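You operate a simulated robot arm through the tools that you are given. There is no shell and no other tool. Be economical: measure what you need, move in short steps, check, and stop when the job is done.

The job below is to be done with a simulated two-armed robot. You get a single attempt, and the scene is never put back.

TASK
Pick up the tin marked "seals" from the top of the long steel bench with one hand, pass it to the other hand and put it on the top of the short steel bench. Set down upright: tin.

Only the result counts: the job must be done as asked and must still hold three seconds after the hand-in. Knocking over, shifting, dropping, spilling or breaking anything else fails it. Lids that push on must go on centred and level and be pressed home; caps that screw on are set level and turned clockwise until they are tight.

THE ROBOT
Two 6-joint arms with two-finger grippers on one trunk, on a base that drives. Base frame: it is fixed to the floor where the robot stands at the start and does not move with it; the origin is under the middle of the robot, x ahead of it, y to its left, z up; the surface under the hand at the start is at about z = 860. Lengths are in mm, angles in degrees, forces in N, time in s.
The left shoulder is at the start at [60, 142, 900], the right one opposite. With the tool pointing down near the work surface each hand reaches from about 300 to 720 mm from the robot's upright axis, wherever it stands, measured 20 degrees to its own side. Places, roughly: top of the short steel bench [800, -2100, 800]. Payload 2.45 kg a hand.
The tool frame of a hand sits at the grasp point between the pads (the TCP): z along the fingers, y along the line on which they close. The tips reach 26 mm beyond it. The gripper opens to 96 mm. The gripper's body begins 69 mm behind the TCP.
Orientation is that of the tool frame in the base frame, as a unit quaternion [w, x, y, z]. With the fingers straight down and closing along the base's y, the tool's x points along the base's -x, its y along +y and its z along -z.

THE INTERFACE
- The arms move only by the tool servo_tool. It takes "left_targets", "right_targets" or both (then of equal length, played together; a hand with none holds still); each is a list of rows, each an object (a shift or turn left out is 0, a gripper value left out holds the last) with "delta_pos": the shift along the tool's x, y, z in units of 40 mm (1.0 is 40 mm), a list of three; "delta_rot": the turn, a rotation vector about the tool's x, y, z in units of 6 degrees (1.0 is 6 degrees), a list of three. In form: [{"delta_pos": [dx, dy, dz], "delta_rot": [rx, ry, rz]}, ...]. A call has 1 to 10 rows; each row shifts and turns the commanded pose from where the row before left it, along the tool's axes as they then stand. "left_jaw" and "right_jaw" are, for a hand that has rows, the gripper command, from -1 (fully open) to 1 (shut), values between in proportion, set as the call begins (left out, the last holds). A call with a number of a shift or a turn outside -1 to 1 is refused whole. A row lasts 0.2 s, in which the tool goes at most 50 mm and 8.6 degrees; a call with a longer step from one row to the next is refused whole, and so is a gripper value outside its range. A pose out of reach is approached as far as the arm can. The call stops where the force on the tool passes 40 N (or 10 N more than at its start, if that is more) or the arm is blocked; 0.2 s more then pass. The fingers move at their own pace and stop on an object; they squeeze with about 42 N. The grip force told is the motor's: it shows also when the fingers shut on nothing. Time passes only in rows, and 0.2 s behind the last, so rows that do not move let the fingers close. The reply holds the time, the measured pose of the TCP, the force on the tool along the base axes, the opening and the grip force, in the units named above and with some noise, with the torque about the TCP (base axes, N m) and any sound that the robot's microphone picked up.
- Cameras (640 x 400 px; columns grow to the right, rows downward): "scene" is now at [147.7, 4.9, 1503.7]; the picture's right is [0.18, -0.98, -0.00], its down [-0.68, -0.12, -0.72] and it looks along [0.71, 0.13, -0.69] (base axes); focal length 251 px, centre (320, 200). "left" rides on the left gripper at [81, -3, -98] in its tool frame; the picture's right is [0.04, 1.00, 0.00], its down [-0.73, 0.03, -0.68] and it looks along [-0.68, 0.03, 0.73] (tool axes); focal length 256 px, centre (320, 200). "right" rides on the right gripper at [82, 3, -98] in its tool frame; the picture's right is [-0.04, 1.00, 0.00], its down [-0.73, -0.03, -0.68] and it looks along [-0.68, -0.03, 0.73] (tool axes); focal length 256 px, centre (320, 200). There is no depth. A picture from a camera that has moved, and an enlarged one, comes with that camera's place and axes in the base frame and with its lens. The place of the scene camera against the robot may be out by one fixed shift of up to 18 mm in any direction.
- snapshot(camera): a new picture of that camera. The clock stands still meanwhile.
- move_column(by): slides the trunk up (or, below 0, down) by that many mm; the arms and the scene camera ride with it, the base frame stays. It gives what a move gives, with no picture.
- drive_base(legs): drives the robot by 1 to 6 legs, each [ahead, turn to the left] in mm and degrees, along the robot's own axes; the way and the turn of a leg run together, so that a leg with both is an arc; at most 1500 mm and 180 degrees a leg. The arms and the cameras ride along, it lands a little off, and it stops where it bumps. It gives what a move gives.
- head_to(pan, tilt): turns the head with the scene camera to pan (to the left, within 86 degrees either way) and tilt (down, from -29 to 69), counted from straight ahead of the robot. It gives what a move gives.
- close_up(camera, box): a new picture of the part [left, top, right, bottom] of that camera's present view, enlarged. The clock stands still meanwhile.
- job_done(): hands the job in; it is judged then, once.

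Work in short steps. Places have to be worked out from the pictures, the camera data and where the tool is seen: move nearer, look again, correct. Check each grasp and each placing, and mend what went wrong. You have 120 turns and 88 pictures in all, those below and enlarged ones among them. Open the grippers and draw the arms clear of the work before you hand the job in, unless the task says otherwise; then end with one line.

The tools are called after "Emit:" as a command line: name --argument value ..., lists and objects as JSON in quotes. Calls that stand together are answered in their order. servo_tool: Moves the arms, as the interface text tells. Its arguments: {"type":"object","properties":{"left_targets":{"type":"array"},"left_jaw":{"type":"number"},"right_targets":{"type":"array"},"right_jaw":{"type":"number"}},"required":[]} The other tools are called the same way: move_column (by) slides the trunk up or down; drive_base (legs) drives the base; head_to (pan, tilt) turns the head that bears the scene camera; snapshot (camera) takes a picture; close_up (camera, box) takes an enlarged picture of a part of a camera's view; job_done () hands the job in.

At the start:

```text
time: 0.0
left_position: [383.2, 299.4, 1068.3]
left_tool_rot: [0.001, 0.003, 1.0, 0.0]
left_wrist_force: [0.2, 0.0, -0.8]
left_torque: [-0.04, -0.02, 0.0]
left_grip_width: 95.9
left_grip_force: 0.1
right_position: [491.9, -115.7, 1154.1]
right_tool_rot: [0.001, 0.003, 1.0, 0.0]
right_wrist_force: [-0.2, 0.0, -0.8]
right_torque: [0.02, 0.01, 0.0]
right_grip_width: 96.1
right_grip_force: 0.0
trunk travel left (down, up): [-525.0, 65.0]
robot x, y, heading: [-0.0, 1.1, 0.2]
head pan, tilt: [10.3, 43.9]
```

scene: 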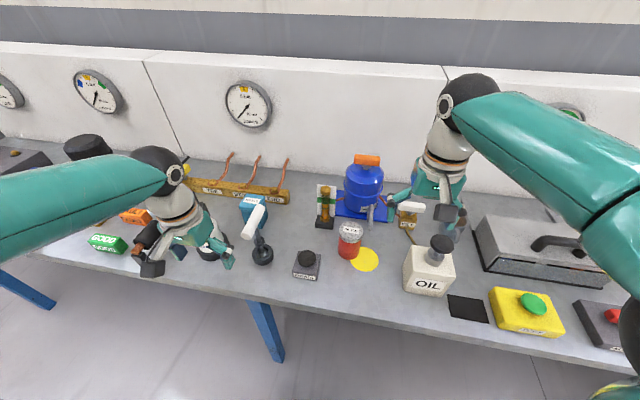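
right: 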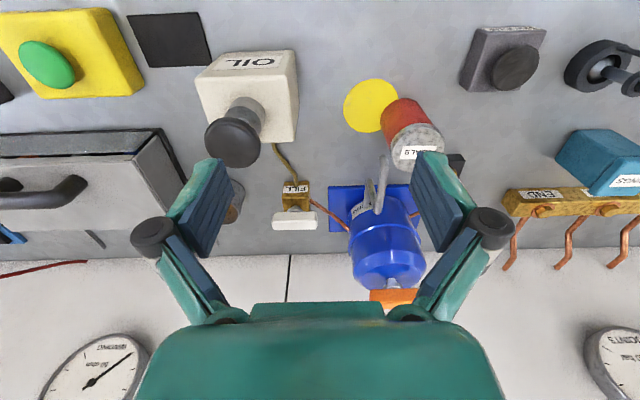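
left: 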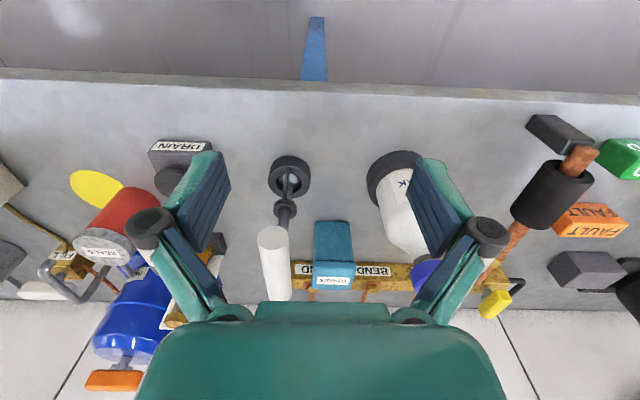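

I'll take the red tin (about [610, 0, 880]) as the "SEALS" tin, and enlarge both views to confirm this and measure it.

Emit:
close_up --camera "scene" --box '[280, 180, 440, 300]'

Emit:
close_up --camera "right" --box '[320, 60, 480, 180]'

```text
3.33 times, centred on (360, 240) of scene
camera zoom: at [147.7, 4.9, 1503.7], right [0.18, -0.98, 0.0], down [-0.68, -0.12, -0.72], along [0.71, 0.13, -0.69], focal length 836 px, centre (187, 67)
```

zoom: 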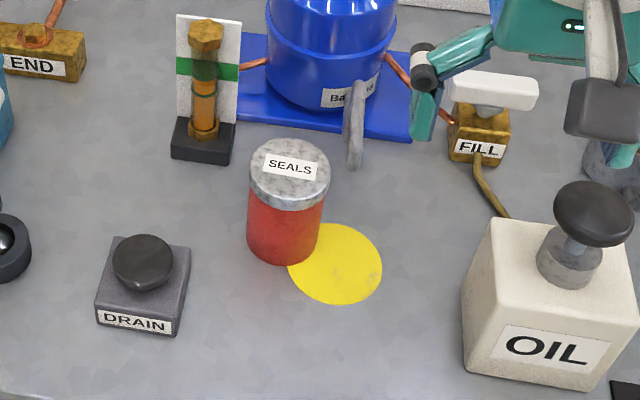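

```text
3.33 times, centred on (400, 120) of right
camera zoom: at [410.6, -112.2, 1251.8], right [0.05, 1.0, 0.0], down [0.73, -0.03, 0.68], along [0.68, -0.03, -0.73], focal length 853 px, centre (53, 467)
```

zoom: 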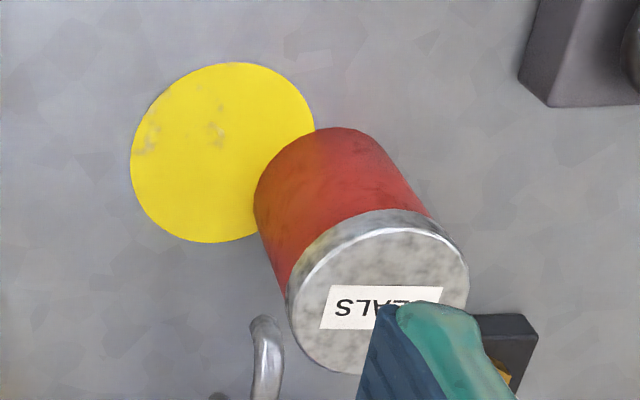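

The tin is at about [604, 11], roughly 73 mm wide, with its lid at z≈946. A lever end near [596, -40, 980] sits close on its right. I'll move the right hand aside, then raise the left hand and turn it so its fingers close along x with the camera to the left.

Emit:
servo_tool --left_targets '[{"delta_pos": [0, 0, -0.5], "delta_rot": [0, 0, 1]}, {"delta_pos": [0, 0, -0.5], "delta_rot": [0, 0, 1]}, {"delta_pos": [0, 0, -0.5], "delta_rot": [0, 0, 1]}, {"delta_pos": [0, 0, -0.5], "delta_rot": [0, 0, 1]}, {"delta_rot": [0, 0, 1]}, {"delta_rot": [0, 0, 1]}, {"delta_rot": [0, 0, 1]}, {"delta_rot": [0, 0, 1]}, {"delta_rot": [0, 0, 1]}, {"delta_rot": [0, 0, 1]}]' --right_targets '[{"delta_pos": [0, -0.8, 0]}, {"delta_pos": [0, -0.8, 0]}, {"delta_pos": [0, -0.8, 0]}, {"delta_pos": [0, -0.8, 0]}, {"delta_pos": [0, -0.8, 0]}, {"delta_pos": [0.5, 0, 0]}, {"delta_pos": [0.5, 0, 0]}, {"delta_pos": [0.5, 0, 0]}, {"delta_pos": [0, 0, 0]}, {"delta_pos": [0, 0, 0]}]'

Emit:
servo_tool --left_targets '[{"delta_rot": [0, 0, 1]}, {"delta_rot": [0, 0, 1]}, {"delta_rot": [0, 0, 1]}, {"delta_rot": [0, 0, 1]}, {"delta_rot": [0, 0, 1]}]'

```text
time: 2.2
left_position: [382.9, 298.3, 1149.7]
left_tool_rot: [-0.001, 0.504, 0.864, 0.0]
left_wrist_force: [-0.5, -0.2, 0.6]
left_torque: [0.0, 0.01, 0.01]
left_grip_width: 95.9
left_grip_force: 0.1
right_position: [430.8, -276.0, 1154.0]
right_tool_rot: [0.0, 0.003, 1.0, 0.001]
right_wrist_force: [-0.1, 0.2, -0.4]
right_torque: [0.02, 0.0, 0.0]
right_grip_width: 96.0
right_grip_force: 0.0
trunk travel left (down, up): [-525.0, 65.0]
robot x, y, heading: [-1.8, 2.7, 0.3]
head pan, tilt: [10.3, 43.9]
```

```text
time: 3.4
left_position: [382.8, 298.8, 1149.8]
left_tool_rot: [-0.001, 0.71, 0.704, 0.0]
left_wrist_force: [0.1, 0.6, 0.2]
left_torque: [-0.02, 0.03, 0.01]
left_grip_width: 96.0
left_grip_force: 0.1
right_position: [431.0, -275.1, 1153.5]
right_tool_rot: [0.0, 0.003, 1.0, 0.0]
right_wrist_force: [-1.0, 0.4, -0.9]
right_torque: [-0.02, -0.02, 0.01]
right_grip_width: 95.9
right_grip_force: 0.0
trunk travel left (down, up): [-525.0, 65.0]
robot x, y, heading: [-2.6, 0.5, 0.2]
head pan, tilt: [10.3, 43.9]
```

The left hand is turned as wanted (tool x = +Y, y = +X). I'll move it at height to near [604, 40, 1150] and look from its camera.

Emit:
servo_tool --left_targets '[{"delta_pos": [-0.8, 0.69, 0]}, {"delta_pos": [-0.8, 0.69, 0]}, {"delta_pos": [-0.8, 0.69, 0]}, {"delta_pos": [-0.8, 0.69, 0]}, {"delta_pos": [-0.8, 0.69, 0]}, {"delta_pos": [-0.8, 0.69, 0]}, {"delta_pos": [-0.8, 0.69, 0]}, {"delta_pos": [-0.8, 0.69, 0]}]'

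Emit:
snapshot --camera "left"

Emit:
snapshot --camera "scene"

```text
time: 5.2
left_position: [577.7, 51.1, 1141.5]
left_tool_rot: [0.001, 0.71, 0.705, 0.0]
left_wrist_force: [-0.9, 0.5, -0.3]
left_torque: [-0.04, -0.01, -0.01]
left_grip_width: 96.0
left_grip_force: 0.1
left hand out of reach, approached as far as the arm can: row 8
right_position: [431.0, -274.7, 1154.0]
right_tool_rot: [0.001, 0.003, 1.0, 0.0]
right_wrist_force: [-0.5, 0.8, -0.2]
right_torque: [-0.01, -0.05, -0.01]
right_grip_width: 95.9
right_grip_force: 0.1
trunk travel left (down, up): [-525.0, 65.0]
robot x, y, heading: [-1.0, -0.7, -0.0]
head pan, tilt: [10.3, 43.9]
```

```text
82 pictures are left
camera left: at [574.3, 132.8, 1241.1], right [1.0, 0.03, 0.0], down [0.02, -0.73, 0.68], along [0.02, -0.68, -0.73], focal length 256 px, centre (320, 200)
```

left: 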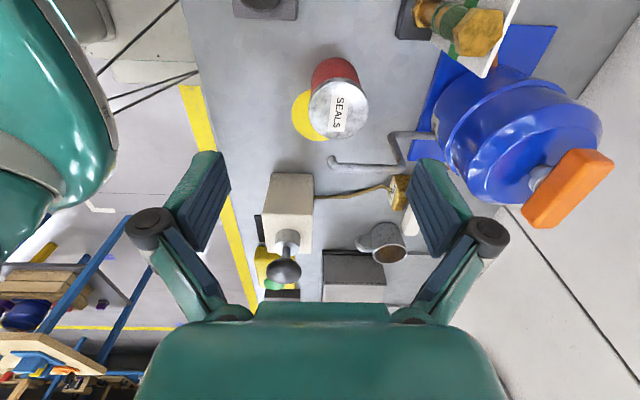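

```text
81 pictures are left
camera scene: at [145.9, 6.0, 1503.9], right [0.18, -0.98, 0.0], down [-0.68, -0.12, -0.72], along [0.71, 0.13, -0.69], focal length 251 px, centre (320, 200)
```

scene: 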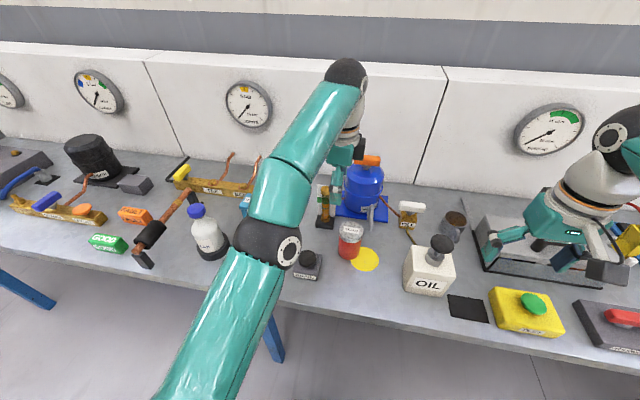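

The left camera puts the tin at about [600, 9] and the lever end at about [598, -47, 980]. The arm ran out of reach only because it was high, so I'll go down 80 mm and check.

Emit:
servo_tool --left_targets '[{"delta_pos": [0, 0, 1]}, {"delta_pos": [0, 0, 1]}, {"delta_pos": [0, 0, 0]}]'

```text
time: 6.0
left_position: [578.3, 51.3, 1061.1]
left_tool_rot: [-0.001, 0.709, 0.705, 0.0]
left_wrist_force: [-0.3, 0.0, 0.4]
left_torque: [0.03, 0.03, 0.02]
left_grip_width: 96.0
left_grip_force: 0.0
right_position: [429.7, -276.9, 1154.3]
right_tool_rot: [0.0, 0.003, 1.0, 0.0]
right_wrist_force: [-0.4, -0.4, 0.1]
right_torque: [0.01, -0.02, 0.0]
right_grip_width: 95.9
right_grip_force: 0.1
trunk travel left (down, up): [-525.0, 65.0]
robot x, y, heading: [3.5, 1.9, -0.1]
head pan, tilt: [10.3, 43.9]
```

Reach is fine at this height. I'll centre over the tin at [601, 9] and look again before descending.

Emit:
servo_tool --left_targets '[{"delta_pos": [-0.5, 0.3, 0]}, {"delta_pos": [-0.55, 0.27, 0]}, {"delta_pos": [0, 0, 0.5]}, {"delta_pos": [0, 0, 0]}]'

Emit:
snapshot --camera "left"

Emit:
close_up --camera "scene" --box '[280, 150, 440, 290]'

```text
time: 7.0
left_position: [602.5, 7.9, 1040.7]
left_tool_rot: [0.0, 0.709, 0.705, 0.0]
left_wrist_force: [-0.2, 0.4, 0.3]
left_torque: [0.06, -0.01, -0.02]
left_grip_width: 95.8
left_grip_force: 0.0
right_position: [431.3, -276.1, 1153.1]
right_tool_rot: [0.0, 0.003, 1.0, -0.001]
right_wrist_force: [0.7, -0.7, 1.0]
right_torque: [0.01, 0.0, 0.02]
right_grip_width: 96.1
right_grip_force: 0.1
trunk travel left (down, up): [-525.0, 65.0]
robot x, y, heading: [2.1, -3.1, -0.1]
head pan, tilt: [10.3, 43.9]
```

```text
80 pictures are left
camera left: at [598.7, 89.7, 1140.0], right [1.0, 0.03, 0.0], down [0.02, -0.73, 0.68], along [0.02, -0.68, -0.73], focal length 256 px, centre (320, 200)
```

left: 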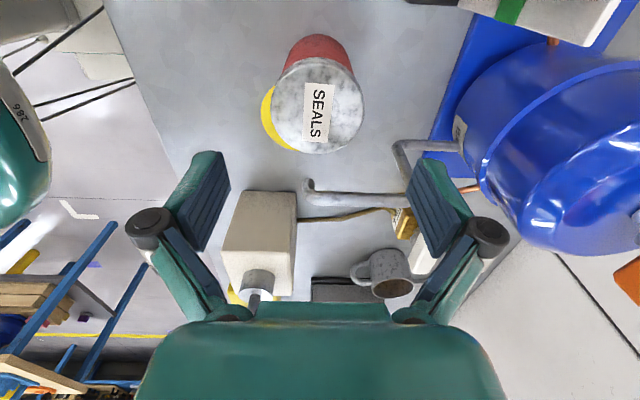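

```text
2.86 times, centred on (360, 220) of scene
camera zoom: at [148.0, 4.5, 1503.6], right [0.18, -0.98, 0.0], down [-0.68, -0.12, -0.72], along [0.71, 0.13, -0.69], focal length 716 px, centre (206, 143)
```

zoom: 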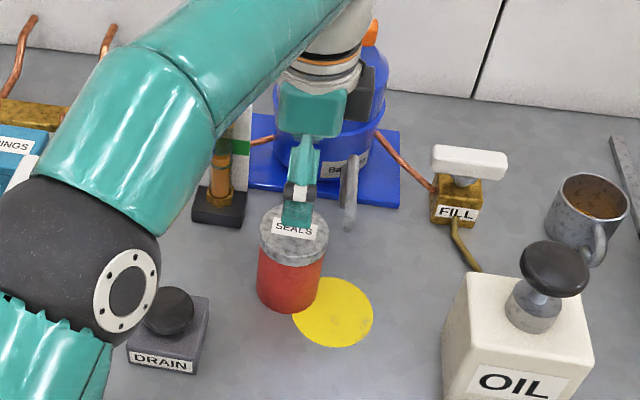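

The tin centre is at [600.5, 10.5]; the lever at y≈-46 leaves enough clearance for the thin side of the gripper. I'll descend to TCP z≈960 first and check the straddle.

Emit:
servo_tool --left_targets '[{"delta_pos": [0.06, -0.05, 0.5]}, {"delta_pos": [0, 0, 0.5]}, {"delta_pos": [0, 0, 0.5]}, {"delta_pos": [0, 0, 0.5]}, {"delta_pos": [0, 0, 0]}]'

Emit:
snapshot --camera "left"

Emit:
close_up --camera "scene" --box '[280, 150, 440, 290]'

```text
time: 8.2
left_position: [599.7, 10.8, 960.2]
left_tool_rot: [0.0, 0.709, 0.705, 0.001]
left_wrist_force: [0.3, -0.3, 0.2]
left_torque: [0.0, 0.01, 0.0]
left_grip_width: 96.1
left_grip_force: 0.0
right_position: [430.7, -276.5, 1152.8]
right_tool_rot: [0.0, 0.003, 1.0, 0.0]
right_wrist_force: [1.4, 0.0, 1.0]
right_torque: [0.02, 0.02, -0.02]
right_grip_width: 96.2
right_grip_force: 0.1
trunk travel left (down, up): [-525.0, 65.0]
robot x, y, heading: [1.4, -0.7, 0.1]
head pan, tilt: [10.3, 43.9]
```

```text
78 pictures are left
camera left: at [596.2, 92.8, 1059.8], right [1.0, 0.03, 0.0], down [0.02, -0.73, 0.68], along [0.02, -0.68, -0.73], focal length 256 px, centre (320, 200)
```

left: 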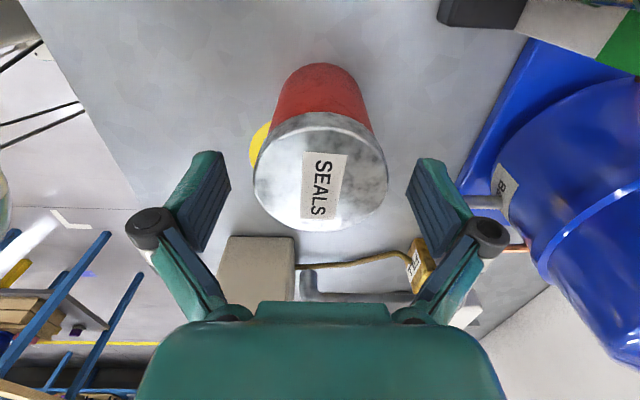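

```text
2.86 times, centred on (360, 220) of scene
camera zoom: at [147.7, 4.9, 1503.7], right [0.18, -0.98, 0.0], down [-0.68, -0.12, -0.72], along [0.71, 0.13, -0.69], focal length 716 px, centre (206, 143)
```

zoom: 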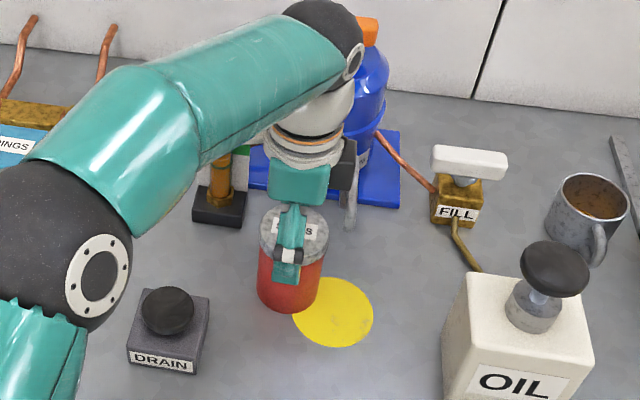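

Tin is centred between the fingers. A dark block on the gripper body hangs near the lever, so I'll go down just 25 mm more (tips ≈909, still 37 mm of tin inside) and keep it clear, then close.

Emit:
servo_tool --left_targets '[{"delta_pos": [0, 0, 0.33]}, {"delta_pos": [0, 0, 0.32]}, {"delta_pos": [0, 0, 0]}]'

Emit:
close_up --camera "scene" --box '[310, 170, 410, 270]'

```text
time: 9.0
left_position: [599.2, 12.1, 935.7]
left_tool_rot: [0.0, 0.71, 0.704, 0.0]
left_wrist_force: [0.3, 0.4, 0.5]
left_torque: [0.0, 0.0, -0.02]
left_grip_width: 96.0
left_grip_force: 0.1
right_position: [431.5, -275.0, 1152.1]
right_tool_rot: [0.0, 0.003, 1.0, 0.0]
right_wrist_force: [-0.2, -0.4, -0.4]
right_torque: [0.03, -0.01, -0.02]
right_grip_width: 96.0
right_grip_force: 0.1
trunk travel left (down, up): [-525.0, 65.0]
robot x, y, heading: [0.2, -0.1, -0.1]
head pan, tilt: [10.3, 43.9]
```

```text
4.00 times, centred on (360, 220) of scene
camera zoom: at [147.8, 4.9, 1503.7], right [0.18, -0.98, 0.0], down [-0.68, -0.12, -0.72], along [0.71, 0.13, -0.69], focal length 1003 px, centre (160, 120)
```

zoom: 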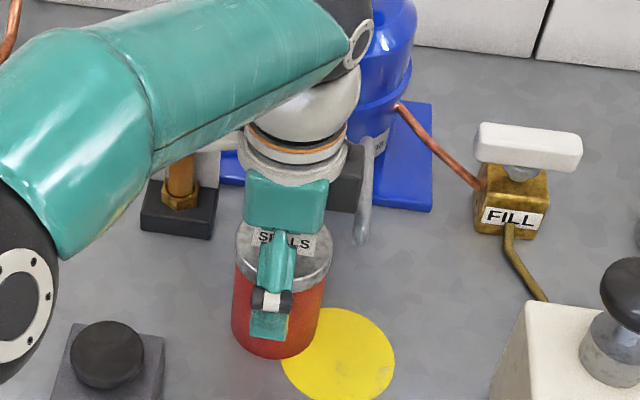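

No contact with the lever so far. I'll close the left fingers on the tin.

Emit:
servo_tool --left_targets '[{}, {}, {}, {}]' --left_jaw 1

```text
time: 10.0
left_position: [599.5, 11.2, 934.7]
left_tool_rot: [-0.001, 0.71, 0.704, -0.001]
left_wrist_force: [0.6, 0.3, 0.3]
left_torque: [0.01, -0.1, -0.02]
left_grip_width: 66.3
left_grip_force: 41.9
right_position: [431.5, -274.6, 1152.8]
right_tool_rot: [-0.001, 0.004, 1.0, 0.0]
right_wrist_force: [0.5, -0.2, -0.4]
right_torque: [0.01, 0.0, -0.01]
right_grip_width: 95.8
right_grip_force: 0.1
trunk travel left (down, up): [-525.0, 65.0]
robot x, y, heading: [1.7, 4.2, 0.0]
head pan, tilt: [10.3, 43.9]
```

Gripped at 66 mm with 42 N. I'll lift 15 mm, then draw back toward the robot (-x) clear of the lever.

Emit:
servo_tool --left_targets '[{"delta_pos": [0, 0, -0.2]}, {"delta_pos": [0, 0, -0.2]}, {"delta_pos": [0, -0.5, 0]}, {"delta_pos": [0, -0.7, 0]}, {"delta_pos": [0, -0.8, 0]}, {"delta_pos": [0, -0.8, 0]}, {}]'

Emit:
close_up --camera "scene" --box '[240, 150, 440, 290]'

```text
time: 11.6
left_position: [487.1, 12.2, 951.2]
left_tool_rot: [0.0, 0.71, 0.704, -0.001]
left_wrist_force: [1.6, 0.5, -1.8]
left_torque: [-0.01, 0.0, -0.05]
left_grip_width: 66.4
left_grip_force: 41.9
right_position: [432.3, -274.1, 1152.6]
right_tool_rot: [0.0, 0.005, 1.0, 0.001]
right_wrist_force: [-0.1, 0.3, 0.2]
right_torque: [0.01, 0.04, -0.02]
right_grip_width: 96.1
right_grip_force: 0.1
trunk travel left (down, up): [-525.0, 65.0]
robot x, y, heading: [-1.7, 1.6, -0.2]
head pan, tilt: [10.3, 43.9]
```

```text
2.86 times, centred on (340, 220) of scene
camera zoom: at [148.8, 4.8, 1503.5], right [0.18, -0.98, 0.0], down [-0.68, -0.12, -0.72], along [0.71, 0.13, -0.69], focal length 716 px, centre (263, 143)
```

zoom: 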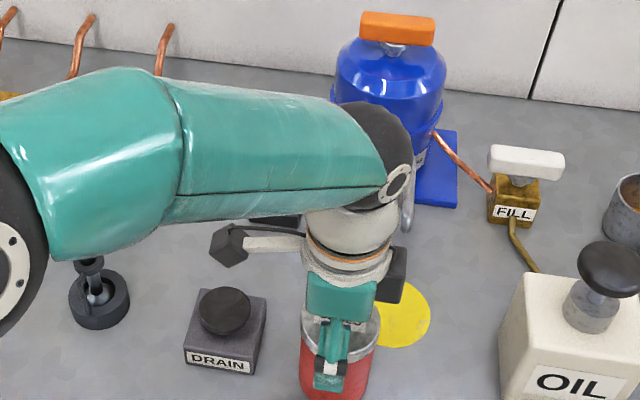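

The tin is lifted and clear of the lever. I'll raise it 140 mm and look around behind and to the right before driving.

Emit:
servo_tool --left_targets '[{"delta_pos": [0, -0.3, -0.7]}, {"delta_pos": [0, -0.3, -0.7]}, {"delta_pos": [0, -0.3, -0.7]}, {"delta_pos": [0, -0.3, -0.7]}, {"delta_pos": [0, -0.3, -0.7]}, {}]'

Emit:
head_to --pan -80 --tilt 25

Emit:
snapshot --camera "scene"

```text
time: 13.0
left_position: [427.2, 12.9, 1091.8]
left_tool_rot: [-0.001, 0.709, 0.705, -0.001]
left_wrist_force: [-0.1, -0.1, -3.2]
left_torque: [0.01, 0.02, -0.03]
left_grip_width: 66.0
left_grip_force: 41.5
right_position: [431.2, -275.6, 1152.8]
right_tool_rot: [-0.001, 0.004, 1.0, 0.001]
right_wrist_force: [-0.1, 0.2, 0.9]
right_torque: [0.02, 0.03, -0.03]
right_grip_width: 96.3
right_grip_force: 0.1
trunk travel left (down, up): [-525.0, 65.0]
robot x, y, heading: [-2.3, -1.8, -0.1]
head pan, tilt: [10.3, 43.9]
```

```text
time: 14.7
left_position: [426.8, 12.4, 1091.7]
left_tool_rot: [0.0, 0.71, 0.704, -0.001]
left_wrist_force: [-0.5, 0.0, -1.8]
left_torque: [0.02, 0.0, 0.01]
left_grip_width: 66.1
left_grip_force: 42.1
right_position: [431.3, -275.4, 1153.0]
right_tool_rot: [0.001, 0.004, 1.0, 0.0]
right_wrist_force: [-0.3, 0.1, -0.3]
right_torque: [0.01, 0.01, 0.0]
right_grip_width: 96.1
right_grip_force: 0.1
trunk travel left (down, up): [-525.0, 65.0]
robot x, y, heading: [2.3, -2.5, 0.1]
head pan, tilt: [-80.0, 25.0]
```

```text
74 pictures are left
camera scene: at [83.1, -100.6, 1532.7], right [-0.98, -0.17, 0.0], down [-0.07, 0.42, -0.91], along [0.16, -0.89, -0.42], focal length 251 px, centre (320, 200)
```

scene: 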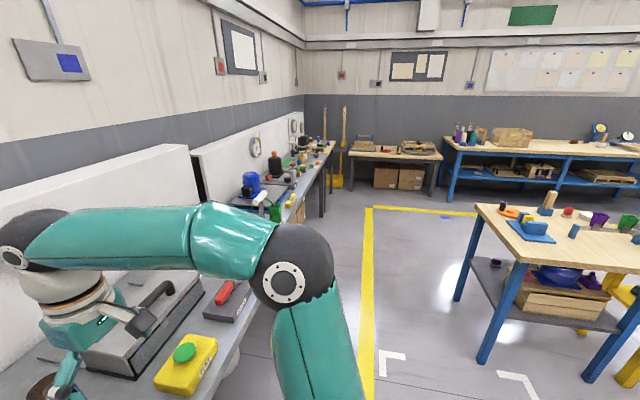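

The short bench is further along the same wall, past a clear aisle with a wooden table at x<-690. I'll look at it closer, back off about 200 mm for room, and do the handover there.

Emit:
close_up --camera "scene" --box '[200, 90, 380, 240]'

Emit:
drive_base --legs '[[-200, 0]]'

Emit:
head_to --pan 0 --tilt 45

```text
2.67 times, centred on (290, 165) of scene
camera zoom: at [83.1, -100.6, 1532.7], right [-0.98, -0.17, 0.0], down [-0.07, 0.42, -0.91], along [0.16, -0.89, -0.42], focal length 668 px, centre (400, 293)
```

zoom: 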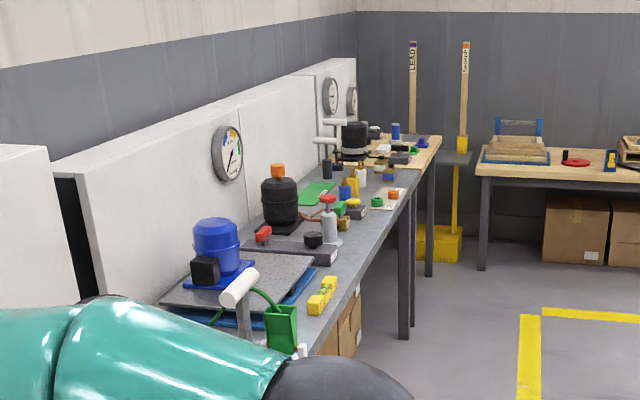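

```text
time: 16.3
left_position: [222.8, 11.6, 1092.3]
left_tool_rot: [0.0, 0.71, 0.704, 0.0]
left_wrist_force: [-0.6, -0.2, -2.7]
left_torque: [0.0, -0.04, -0.01]
left_grip_width: 65.9
left_grip_force: 41.5
right_position: [226.4, -276.1, 1154.5]
right_tool_rot: [0.0, 0.004, 1.0, 0.0]
right_wrist_force: [-0.9, -0.5, 0.6]
right_torque: [-0.02, -0.02, 0.01]
right_grip_width: 95.8
right_grip_force: 0.0
trunk travel left (down, up): [-525.0, 65.0]
robot x, y, heading: [-203.4, 0.5, -0.2]
head pan, tilt: [-80.0, 25.0]
```

```text
time: 17.8
left_position: [225.2, 12.2, 1092.3]
left_tool_rot: [0.0, 0.711, 0.704, 0.0]
left_wrist_force: [-0.3, 0.5, -2.7]
left_torque: [0.02, -0.02, -0.03]
left_grip_width: 66.2
left_grip_force: 42.4
right_position: [228.4, -276.0, 1154.5]
right_tool_rot: [0.0, 0.005, 1.0, 0.0]
right_wrist_force: [0.5, -0.1, 0.8]
right_torque: [0.0, -0.05, -0.01]
right_grip_width: 96.0
right_grip_force: 0.1
trunk travel left (down, up): [-525.0, 65.0]
robot x, y, heading: [-202.5, -1.5, -0.3]
head pan, tilt: [0.0, 45.0]
```

Now at x≈-203. I'll extend the left hand 100 mm forward and pitch the right hand to point forward, 15° below horizontal.

Emit:
servo_tool --left_targets '[{"delta_pos": [0, 0.5, 0]}, {"delta_pos": [0, 0.5, 0]}, {"delta_pos": [0, 0.5, 0]}, {"delta_pos": [0, 0.5, 0]}, {"delta_pos": [0, 0.5, 0]}, {}, {}, {}, {}, {}]' --right_targets '[{"delta_rot": [0, -1, 0]}, {"delta_rot": [0, -1, 0]}, {"delta_rot": [0, -1, 0]}, {"delta_rot": [0, -1, 0]}, {"delta_rot": [0, -1, 0]}, {"delta_rot": [0, -1, 0]}, {"delta_rot": [0, -1, 0]}, {"delta_rot": [0, -1, 0]}, {"delta_rot": [0, -1, 0]}, {"delta_rot": [0, -1, 0]}]'

Emit:
servo_tool --right_targets '[{"delta_rot": [0, -1, 0]}, {"delta_rot": [0, -1, 0]}, {"delta_rot": [0, -0.5, 0]}, {}]'

Emit:
snapshot --camera "scene"

Emit:
snapshot --camera "right"

```text
time: 20.0
left_position: [324.5, 11.7, 1091.8]
left_tool_rot: [0.0, 0.71, 0.704, 0.0]
left_wrist_force: [-0.6, 1.4, -2.8]
left_torque: [-0.03, -0.03, 0.01]
left_grip_width: 66.1
left_grip_force: 42.1
right_position: [227.6, -275.0, 1153.0]
right_tool_rot: [0.5, 0.003, 0.866, 0.0]
right_wrist_force: [0.2, 0.1, -0.1]
right_torque: [-0.04, 0.05, 0.02]
right_grip_width: 96.2
right_grip_force: 0.1
trunk travel left (down, up): [-525.0, 65.0]
robot x, y, heading: [-203.4, 0.9, -0.2]
head pan, tilt: [0.0, 45.0]
```

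```text
time: 21.0
left_position: [324.6, 12.0, 1092.0]
left_tool_rot: [0.0, 0.71, 0.704, 0.0]
left_wrist_force: [0.0, -0.9, -1.8]
left_torque: [0.0, 0.02, 0.04]
left_grip_width: 65.9
left_grip_force: 41.9
right_position: [228.9, -282.7, 1153.3]
right_tool_rot: [0.568, 0.012, 0.823, -0.016]
right_wrist_force: [0.3, -0.3, 1.4]
right_torque: [0.03, -0.02, -0.01]
right_grip_width: 96.1
right_grip_force: 0.1
right hand out of reach, approached as far as the arm can: row 1, 2
trunk travel left (down, up): [-525.0, 65.0]
robot x, y, heading: [-201.0, -1.4, -0.2]
head pan, tilt: [0.0, 45.0]
```

```text
72 pictures are left
camera scene: at [-53.8, -10.1, 1502.0], right [0.0, -1.0, 0.0], down [-0.71, 0.0, -0.71], along [0.71, 0.0, -0.71], focal length 251 px, centre (320, 200)
```

scene: 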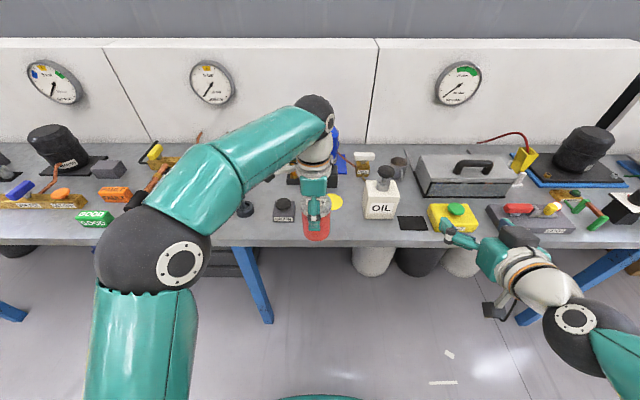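

```text
71 pictures are left
camera right: at [108.3, -276.0, 1112.3], right [0.05, 1.0, 0.02], down [-0.37, 0.0, 0.93], along [0.93, -0.06, 0.37], focal length 256 px, centre (320, 200)
```

right: 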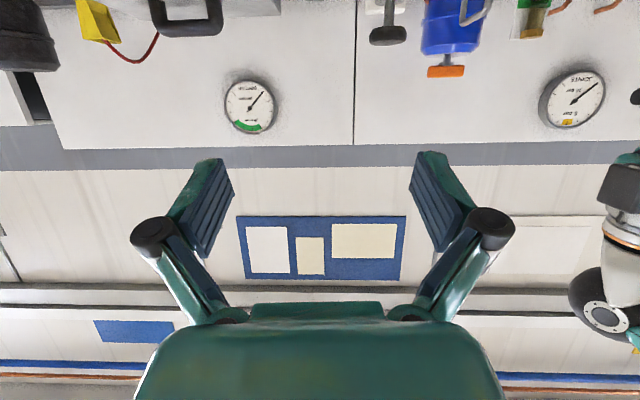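

The right wrist can't fold that far back so close in; it reached about 21° below horizontal. That pitch works, so I'll bring the hand out forward and low, then come up under the tin.

Emit:
servo_tool --right_targets '[{"delta_pos": [-0.4, 0, 1]}, {"delta_pos": [-0.4, 0, 1]}, {"delta_pos": [0.9, 0, 0.35]}, {"delta_pos": [0.9, 0, 0.35]}, {"delta_pos": [0.9, 0, 0.35]}, {"delta_pos": [0.9, 0, 0.35]}, {"delta_pos": [0.9, 0, 0.35]}, {}]'

```text
time: 22.8
left_position: [325.9, 11.0, 1091.3]
left_tool_rot: [0.0, 0.71, 0.704, 0.0]
left_wrist_force: [-1.3, -0.4, -2.9]
left_torque: [-0.02, 0.0, -0.01]
left_grip_width: 66.1
left_grip_force: 41.9
right_position: [322.0, -208.3, 1015.4]
right_tool_rot: [0.566, 0.014, 0.824, -0.021]
right_wrist_force: [-0.6, -0.4, 0.1]
right_torque: [0.02, 0.02, 0.03]
right_grip_width: 96.0
right_grip_force: 0.1
right hand out of reach, approached as far as the arm can: row 3, 4, 5, 6, 7
trunk travel left (down, up): [-525.0, 65.0]
robot x, y, heading: [-200.8, -0.4, 0.0]
head pan, tilt: [0.0, 45.0]
```

The wrist limit gets worse lower down, so the handover should happen higher. I'll raise the tin to about 1190, and bring the right hand back and up to about [215, -208, 1150] at 25° below horizontal.

Emit:
servo_tool --left_targets '[{"delta_pos": [0, 0, -0.5]}, {"delta_pos": [0, 0, -0.5]}, {"delta_pos": [0, 0, -0.5]}, {"delta_pos": [0, 0, -0.5]}, {"delta_pos": [0, 0, -0.5]}, {}, {}]' --right_targets '[{"delta_rot": [-0.48, 0.66, 0]}, {"delta_pos": [-0.44, 0, -0.74]}, {"delta_pos": [-0.44, 0, -0.74]}, {"delta_pos": [-0.44, 0, -0.74]}, {"delta_pos": [-0.44, 0, -0.74]}, {"delta_pos": [-0.44, 0, -0.74]}, {}]'

```text
time: 24.4
left_position: [325.8, 11.0, 1190.9]
left_tool_rot: [-0.001, 0.71, 0.704, -0.001]
left_wrist_force: [-0.2, -0.5, -2.8]
left_torque: [0.04, -0.01, 0.01]
left_grip_width: 65.9
left_grip_force: 42.2
right_position: [225.7, -203.6, 1160.5]
right_tool_rot: [0.538, -0.003, 0.843, 0.006]
right_wrist_force: [0.4, -0.2, 0.1]
right_torque: [-0.03, -0.01, 0.03]
right_grip_width: 95.9
right_grip_force: 0.0
right hand out of reach, approached as far as the arm can: row 1
trunk travel left (down, up): [-525.0, 65.0]
robot x, y, heading: [-200.1, -2.7, -0.3]
head pan, tilt: [0.0, 45.0]
```

The pose is clean now. I'll slide it across to y≈11 and down to z≈1149, behind the tin.

Emit:
servo_tool --right_targets '[{"delta_pos": [0.1, 0.89, 0]}, {"delta_pos": [0.05, 0.89, 0]}, {"delta_pos": [0.05, 0.89, 0]}, {"delta_pos": [0.05, 0.89, 0]}, {"delta_pos": [0, 0.89, 0]}, {"delta_pos": [0, 0.9, 0]}, {}]'

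Emit:
snapshot --camera "right"

Emit:
snapshot --camera "scene"

```text
time: 26.0
left_position: [324.5, 9.3, 1192.2]
left_tool_rot: [0.0, 0.71, 0.704, 0.0]
left_wrist_force: [-0.7, 0.3, -2.8]
left_torque: [0.04, 0.04, 0.02]
left_grip_width: 65.9
left_grip_force: 41.4
right_position: [218.7, 11.4, 1154.5]
right_tool_rot: [0.539, -0.002, 0.842, 0.005]
right_wrist_force: [0.3, -0.1, 0.3]
right_torque: [-0.03, -0.01, 0.0]
right_grip_width: 95.9
right_grip_force: 0.1
trunk travel left (down, up): [-525.0, 65.0]
robot x, y, heading: [-200.6, -3.2, -0.2]
head pan, tilt: [0.0, 45.0]
```

```text
70 pictures are left
camera right: at [94.6, 13.2, 1121.4], right [0.01, 1.0, 0.04], down [-0.31, -0.04, 0.95], along [0.95, -0.02, 0.31], focal length 256 px, centre (320, 200)
```

right: 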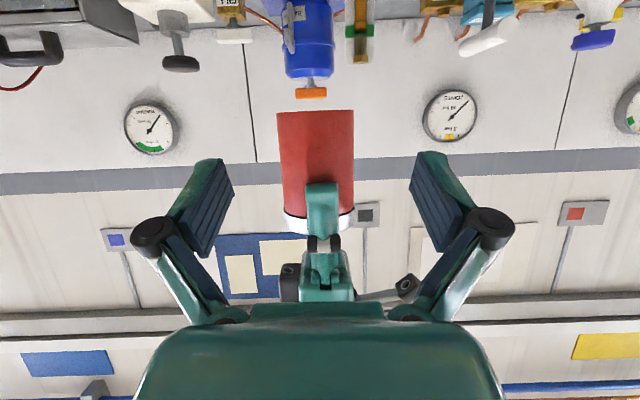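

```text
69 pictures are left
camera scene: at [-53.9, -10.7, 1502.1], right [0.0, -1.0, 0.0], down [-0.71, 0.0, -0.71], along [0.71, 0.0, -0.71], focal length 251 px, centre (320, 200)
```

scene: 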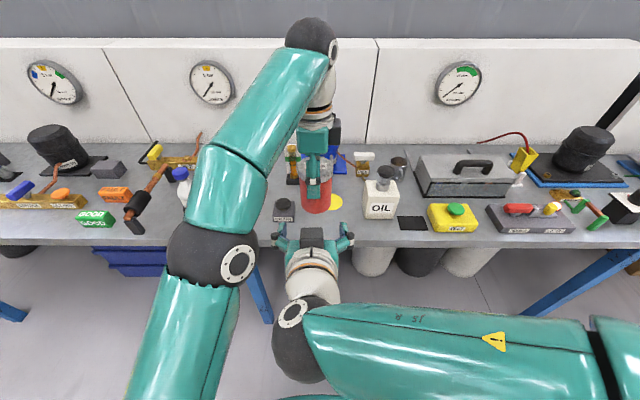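

The tin's bottom is at z≈1117 and the right fingers line up around it. I'll advance about 100 mm level, then check before closing.

Emit:
servo_tool --right_targets '[{"delta_pos": [-0.255, -0.02, 0.577]}, {"delta_pos": [-0.255, -0.02, 0.577]}, {"delta_pos": [-0.255, -0.01, 0.577]}, {"delta_pos": [-0.255, 0, 0.577]}, {}]'

Emit:
snapshot --camera "right"

Emit:
close_up --camera "scene" --box '[240, 120, 400, 270]'

```text
time: 27.2
left_position: [324.4, 11.1, 1191.5]
left_tool_rot: [0.001, 0.71, 0.704, 0.001]
left_wrist_force: [-0.2, -0.1, -2.0]
left_torque: [0.0, -0.01, 0.02]
left_grip_width: 65.8
left_grip_force: 41.8
right_position: [319.0, 7.6, 1151.8]
right_tool_rot: [0.539, -0.003, 0.842, 0.005]
right_wrist_force: [-0.3, 0.4, -0.5]
right_torque: [-0.02, -0.03, 0.01]
right_grip_width: 96.1
right_grip_force: 0.0
trunk travel left (down, up): [-525.0, 65.0]
robot x, y, heading: [-200.3, -2.2, -0.2]
head pan, tilt: [0.0, 45.0]
```

```text
68 pictures are left
camera right: at [196.1, 11.2, 1119.5], right [0.01, 1.0, 0.04], down [-0.31, -0.04, 0.95], along [0.95, -0.02, 0.31], focal length 256 px, centre (320, 200)
```

right: 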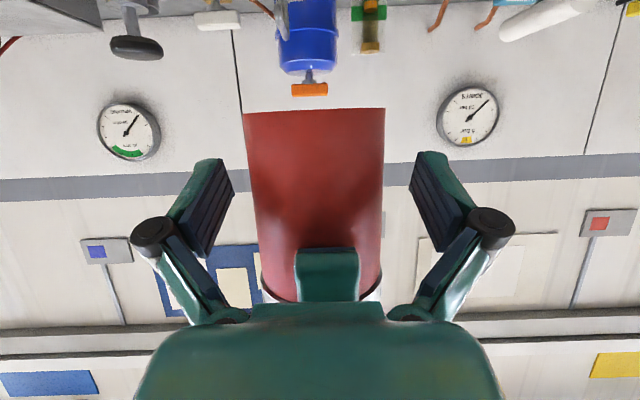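

```text
2.67 times, centred on (320, 195) of scene
camera zoom: at [-54.2, -10.1, 1502.1], right [0.0, -1.0, 0.0], down [-0.71, 0.0, -0.71], along [0.71, 0.0, -0.71], focal length 668 px, centre (320, 213)
```

zoom: 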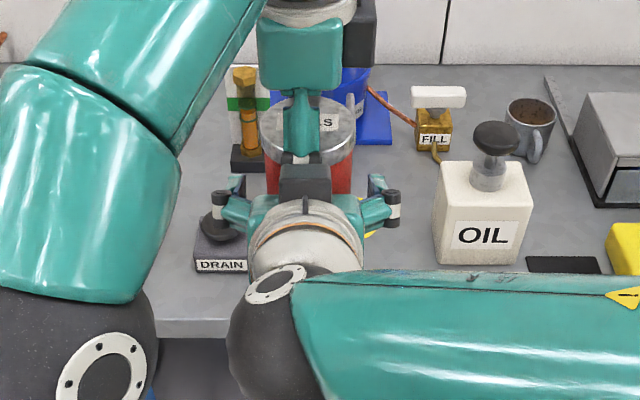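

Alignment is good, but the block on top of the right gripper sits close to the left's near finger. I'll back the right hand off 10 mm (grip with the front of the pads), then close it.

Emit:
servo_tool --right_targets '[{"delta_pos": [0.106, 0, -0.227]}, {}]'

Emit:
servo_tool --right_targets '[{}, {}, {}, {}]' --right_jaw 1

Emit:
snapshot --camera "right"

```text
time: 27.8
left_position: [325.2, 10.7, 1190.6]
left_tool_rot: [-0.001, 0.71, 0.704, 0.0]
left_wrist_force: [1.0, -0.9, -2.4]
left_torque: [0.02, 0.01, -0.02]
left_grip_width: 65.7
left_grip_force: 42.0
right_position: [310.3, 8.5, 1151.7]
right_tool_rot: [0.539, -0.003, 0.842, 0.005]
right_wrist_force: [0.3, 0.6, -1.2]
right_torque: [0.0, 0.02, -0.01]
right_grip_width: 96.0
right_grip_force: 0.1
trunk travel left (down, up): [-525.0, 65.0]
robot x, y, heading: [-201.4, 1.8, -0.2]
head pan, tilt: [0.0, 45.0]
```

```text
time: 28.8
left_position: [326.1, 11.4, 1190.7]
left_tool_rot: [-0.001, 0.709, 0.705, 0.0]
left_wrist_force: [5.1, 10.7, -4.5]
left_torque: [0.6, -0.15, -0.12]
left_grip_width: 66.1
left_grip_force: 42.2
right_position: [308.2, 7.7, 1152.2]
right_tool_rot: [0.539, -0.002, 0.843, 0.005]
right_wrist_force: [-5.6, -9.9, 2.1]
right_torque: [-0.2, -0.09, -0.02]
right_grip_width: 67.4
right_grip_force: 42.1
trunk travel left (down, up): [-525.0, 65.0]
robot x, y, heading: [-206.2, 4.0, -0.1]
head pan, tilt: [0.0, 45.0]
```

```text
66 pictures are left
camera right: at [186.0, 11.0, 1119.3], right [0.01, 1.0, 0.04], down [-0.31, -0.04, 0.95], along [0.95, -0.02, 0.31], focal length 256 px, centre (320, 200)
```

right: 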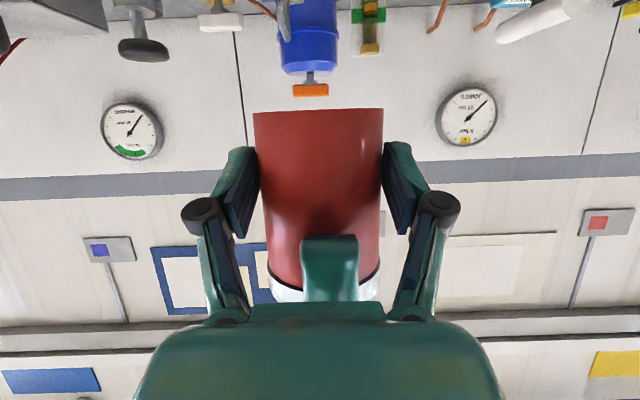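

Both hands grip the tin (right 67 mm, 42 N). I'll open the left partway (about 78 mm) and watch the forces.

Emit:
servo_tool --left_targets '[{}, {}, {}]' --left_jaw -0.625

Emit:
snapshot --camera "left"

```text
time: 29.6
left_position: [323.8, 11.7, 1190.1]
left_tool_rot: [0.0, 0.71, 0.704, 0.0]
left_wrist_force: [-0.4, -0.9, -0.4]
left_torque: [-0.01, -0.01, -0.02]
left_grip_width: 78.0
left_grip_force: 0.2
right_position: [308.9, 8.5, 1151.0]
right_tool_rot: [0.539, -0.002, 0.842, 0.004]
right_wrist_force: [0.1, 0.1, -0.4]
right_torque: [0.01, 0.0, -0.05]
right_grip_width: 67.6
right_grip_force: 42.1
trunk travel left (down, up): [-525.0, 65.0]
robot x, y, heading: [-198.6, 0.7, -0.1]
head pan, tilt: [0.0, 45.0]
```

```text
65 pictures are left
camera left: at [321.7, 92.1, 1290.8], right [1.0, 0.03, 0.0], down [0.02, -0.73, 0.68], along [0.02, -0.68, -0.73], focal length 256 px, centre (320, 200)
```

left: 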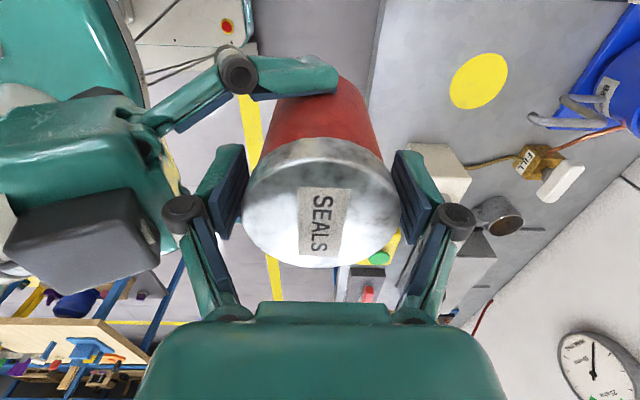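

The right hand holds it alone, and the left is free with clearance. The left is near its height limit out here, so I'll shift both hands back 70 mm in step, then lift the left out.

Emit:
servo_tool --left_targets '[{"delta_pos": [0, -0.35, 0]}, {"delta_pos": [0, -0.35, 0]}, {"delta_pos": [0, -0.35, 0]}, {"delta_pos": [0, -0.35, 0]}, {"delta_pos": [0, -0.35, 0]}, {}]' --right_targets '[{"delta_pos": [0.148, 0, -0.317]}, {"delta_pos": [0.148, 0, -0.317]}, {"delta_pos": [0.148, 0, -0.317]}, {"delta_pos": [0.148, 0, -0.317]}, {"delta_pos": [0.148, 0, -0.317]}, {}]'

Emit:
servo_tool --left_targets '[{"delta_pos": [0, 0, -0.3]}, {"delta_pos": [0, 0, -0.3]}, {}]'

```text
time: 31.0
left_position: [255.5, 11.1, 1191.9]
left_tool_rot: [0.0, 0.71, 0.704, -0.001]
left_wrist_force: [-0.8, 0.1, -0.3]
left_torque: [0.01, 0.03, 0.02]
left_grip_width: 77.8
left_grip_force: 0.1
right_position: [240.3, 8.7, 1151.8]
right_tool_rot: [0.538, -0.002, 0.843, 0.004]
right_wrist_force: [0.1, 0.0, -0.2]
right_torque: [0.02, 0.05, 0.0]
right_grip_width: 67.6
right_grip_force: 42.3
trunk travel left (down, up): [-525.0, 65.0]
robot x, y, heading: [-201.8, -0.4, -0.2]
head pan, tilt: [0.0, 45.0]
```

```text
time: 31.8
left_position: [254.5, 11.2, 1216.9]
left_tool_rot: [0.0, 0.71, 0.704, 0.0]
left_wrist_force: [0.3, 0.3, -1.2]
left_torque: [0.01, -0.01, 0.0]
left_grip_width: 77.9
left_grip_force: 0.1
right_position: [240.0, 8.7, 1152.1]
right_tool_rot: [0.539, -0.003, 0.842, 0.005]
right_wrist_force: [-0.1, 0.0, -0.6]
right_torque: [0.01, 0.01, 0.01]
right_grip_width: 67.3
right_grip_force: 41.8
trunk travel left (down, up): [-525.0, 65.0]
robot x, y, heading: [-201.5, 3.9, -0.2]
head pan, tilt: [0.0, 45.0]
```

Moving freely with no contact forces. Lift the left another 36 mm and check clearance by picture.

Emit:
servo_tool --left_targets '[{"delta_pos": [0, 0, -0.3]}, {"delta_pos": [0, 0, -0.3]}, {"delta_pos": [0, 0, -0.3]}, {}]'

Emit:
snapshot --camera "left"

Emit:
snapshot --camera "right"

```text
time: 32.8
left_position: [254.5, 11.1, 1252.6]
left_tool_rot: [0.0, 0.71, 0.704, -0.001]
left_wrist_force: [0.8, 1.0, -0.1]
left_torque: [-0.01, -0.01, 0.01]
left_grip_width: 77.9
left_grip_force: 0.1
right_position: [240.7, 6.9, 1152.9]
right_tool_rot: [0.539, -0.002, 0.842, 0.004]
right_wrist_force: [-0.5, -1.2, -0.3]
right_torque: [0.01, 0.02, 0.01]
right_grip_width: 67.3
right_grip_force: 42.5
trunk travel left (down, up): [-525.0, 65.0]
robot x, y, heading: [-201.2, 4.7, -0.0]
head pan, tilt: [0.0, 45.0]
```

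```text
64 pictures are left
camera left: at [251.3, 93.3, 1351.8], right [1.0, 0.03, 0.0], down [0.02, -0.73, 0.68], along [0.02, -0.68, -0.73], focal length 256 px, centre (320, 200)
```

left: 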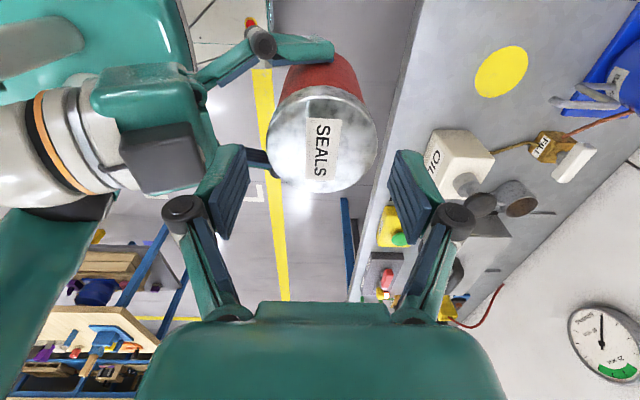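

```text
63 pictures are left
camera right: at [116.2, 11.3, 1119.0], right [0.01, 1.0, 0.04], down [-0.31, -0.04, 0.95], along [0.95, -0.02, 0.31], focal length 256 px, centre (320, 200)
```

right: 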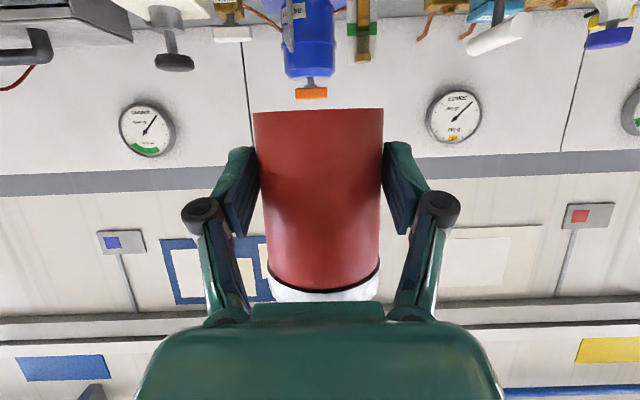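

Clear by about 20 mm and the tin is steady in the right hand. Slide the left hand away to y≈270.

Emit:
servo_tool --left_targets '[{"delta_pos": [0.5, 0.1, 0]}, {"delta_pos": [0.8, 0, 0]}, {"delta_pos": [0.8, 0, 0]}, {"delta_pos": [0.8, 0, 0]}, {"delta_pos": [0.8, 0, 0]}, {"delta_pos": [0.8, 0, 0]}, {"delta_pos": [0.8, 0, 0]}, {"delta_pos": [0.8, 0, 0]}, {}]'

Emit:
head_to --pan -75 --tilt 20

Emit:
snapshot --camera "scene"

```text
time: 34.8
left_position: [260.2, 253.9, 1252.7]
left_tool_rot: [0.001, 0.71, 0.704, 0.0]
left_wrist_force: [0.7, -0.6, 0.2]
left_torque: [0.01, 0.04, 0.01]
left_grip_width: 78.0
left_grip_force: 0.0
right_position: [238.9, 8.1, 1151.1]
right_tool_rot: [0.539, -0.002, 0.842, 0.004]
right_wrist_force: [-0.7, -0.2, -0.5]
right_torque: [-0.02, 0.02, 0.02]
right_grip_width: 67.4
right_grip_force: 41.6
trunk travel left (down, up): [-525.0, 65.0]
robot x, y, heading: [-201.2, -0.9, -0.3]
head pan, tilt: [0.0, 45.0]
```

```text
time: 36.3
left_position: [261.0, 255.1, 1253.9]
left_tool_rot: [0.0, 0.71, 0.704, 0.001]
left_wrist_force: [-0.3, 0.6, -0.7]
left_torque: [-0.01, 0.01, 0.01]
left_grip_width: 77.8
left_grip_force: 0.0
right_position: [238.1, 8.5, 1152.3]
right_tool_rot: [0.538, -0.003, 0.843, 0.005]
right_wrist_force: [0.0, 0.0, -0.6]
right_torque: [-0.04, 0.01, -0.01]
right_grip_width: 67.4
right_grip_force: 42.0
trunk travel left (down, up): [-525.0, 65.0]
robot x, y, heading: [-198.5, -0.6, -0.1]
head pan, tilt: [-75.0, 20.0]
```

```text
62 pictures are left
camera scene: at [-111.1, -99.9, 1540.7], right [-0.97, -0.26, 0.0], down [-0.09, 0.33, -0.94], along [0.24, -0.91, -0.34], focal length 251 px, centre (320, 200)
```

scene: 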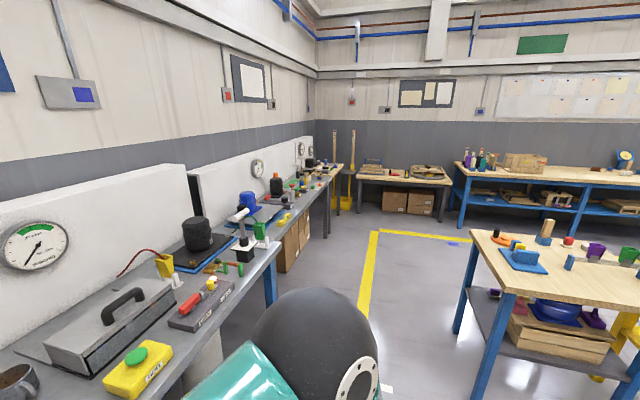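

The way along the aisle is clear. I'll turn right 85° and drive about 1150 mm toward the short bench, then look again.

Emit:
drive_base --legs '[[0, -85], [1150, 0]]'

Emit:
head_to --pan 35 --tilt 35

Emit:
snapshot --camera "scene"

```text
time: 40.7
left_position: [97.8, -439.6, 1253.4]
left_tool_rot: [0.0, 0.999, 0.051, 0.002]
left_wrist_force: [-1.2, -0.1, -0.1]
left_torque: [0.02, -0.17, 0.0]
left_grip_width: 77.9
left_grip_force: 0.0
right_position: [-148.9, -444.5, 1151.1]
right_tool_rot: [0.404, 0.561, 0.629, -0.354]
right_wrist_force: [-0.4, -1.7, 0.1]
right_torque: [0.05, -0.01, 0.08]
right_grip_width: 67.0
right_grip_force: 41.9
trunk travel left (down, up): [-525.0, 65.0]
robot x, y, heading: [-148.8, 1.1, -84.3]
head pan, tilt: [-75.0, 20.0]
stopped in leg 1: the robot was blocked; the commanded pose is now the measured one
```

```text
time: 42.6
left_position: [103.3, -438.2, 1253.8]
left_tool_rot: [-0.001, 0.999, 0.051, 0.0]
left_wrist_force: [0.4, 0.4, 0.3]
left_torque: [0.0, 0.02, -0.01]
left_grip_width: 77.8
left_grip_force: 0.1
right_position: [-143.4, -444.5, 1151.9]
right_tool_rot: [0.405, 0.559, 0.63, -0.356]
right_wrist_force: [0.1, 0.8, 0.0]
right_torque: [0.02, -0.01, -0.03]
right_grip_width: 67.2
right_grip_force: 42.2
trunk travel left (down, up): [-525.0, 65.0]
robot x, y, heading: [-149.4, -3.8, -84.4]
head pan, tilt: [35.0, 35.0]
```

```text
61 pictures are left
camera scene: at [-77.8, -136.0, 1516.9], right [-0.76, -0.65, 0.0], down [-0.37, 0.43, -0.82], along [0.54, -0.62, -0.57], focal length 251 px, centre (320, 200)
```

scene: 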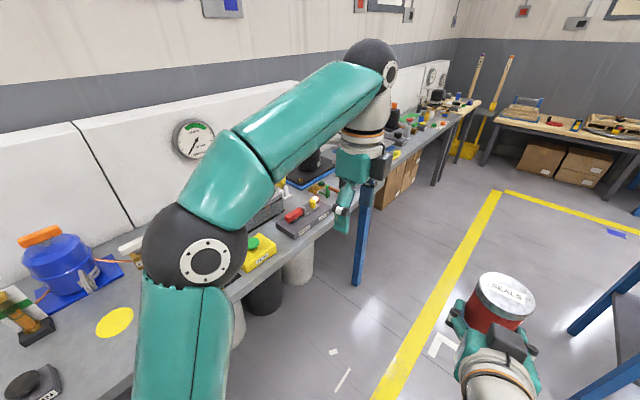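

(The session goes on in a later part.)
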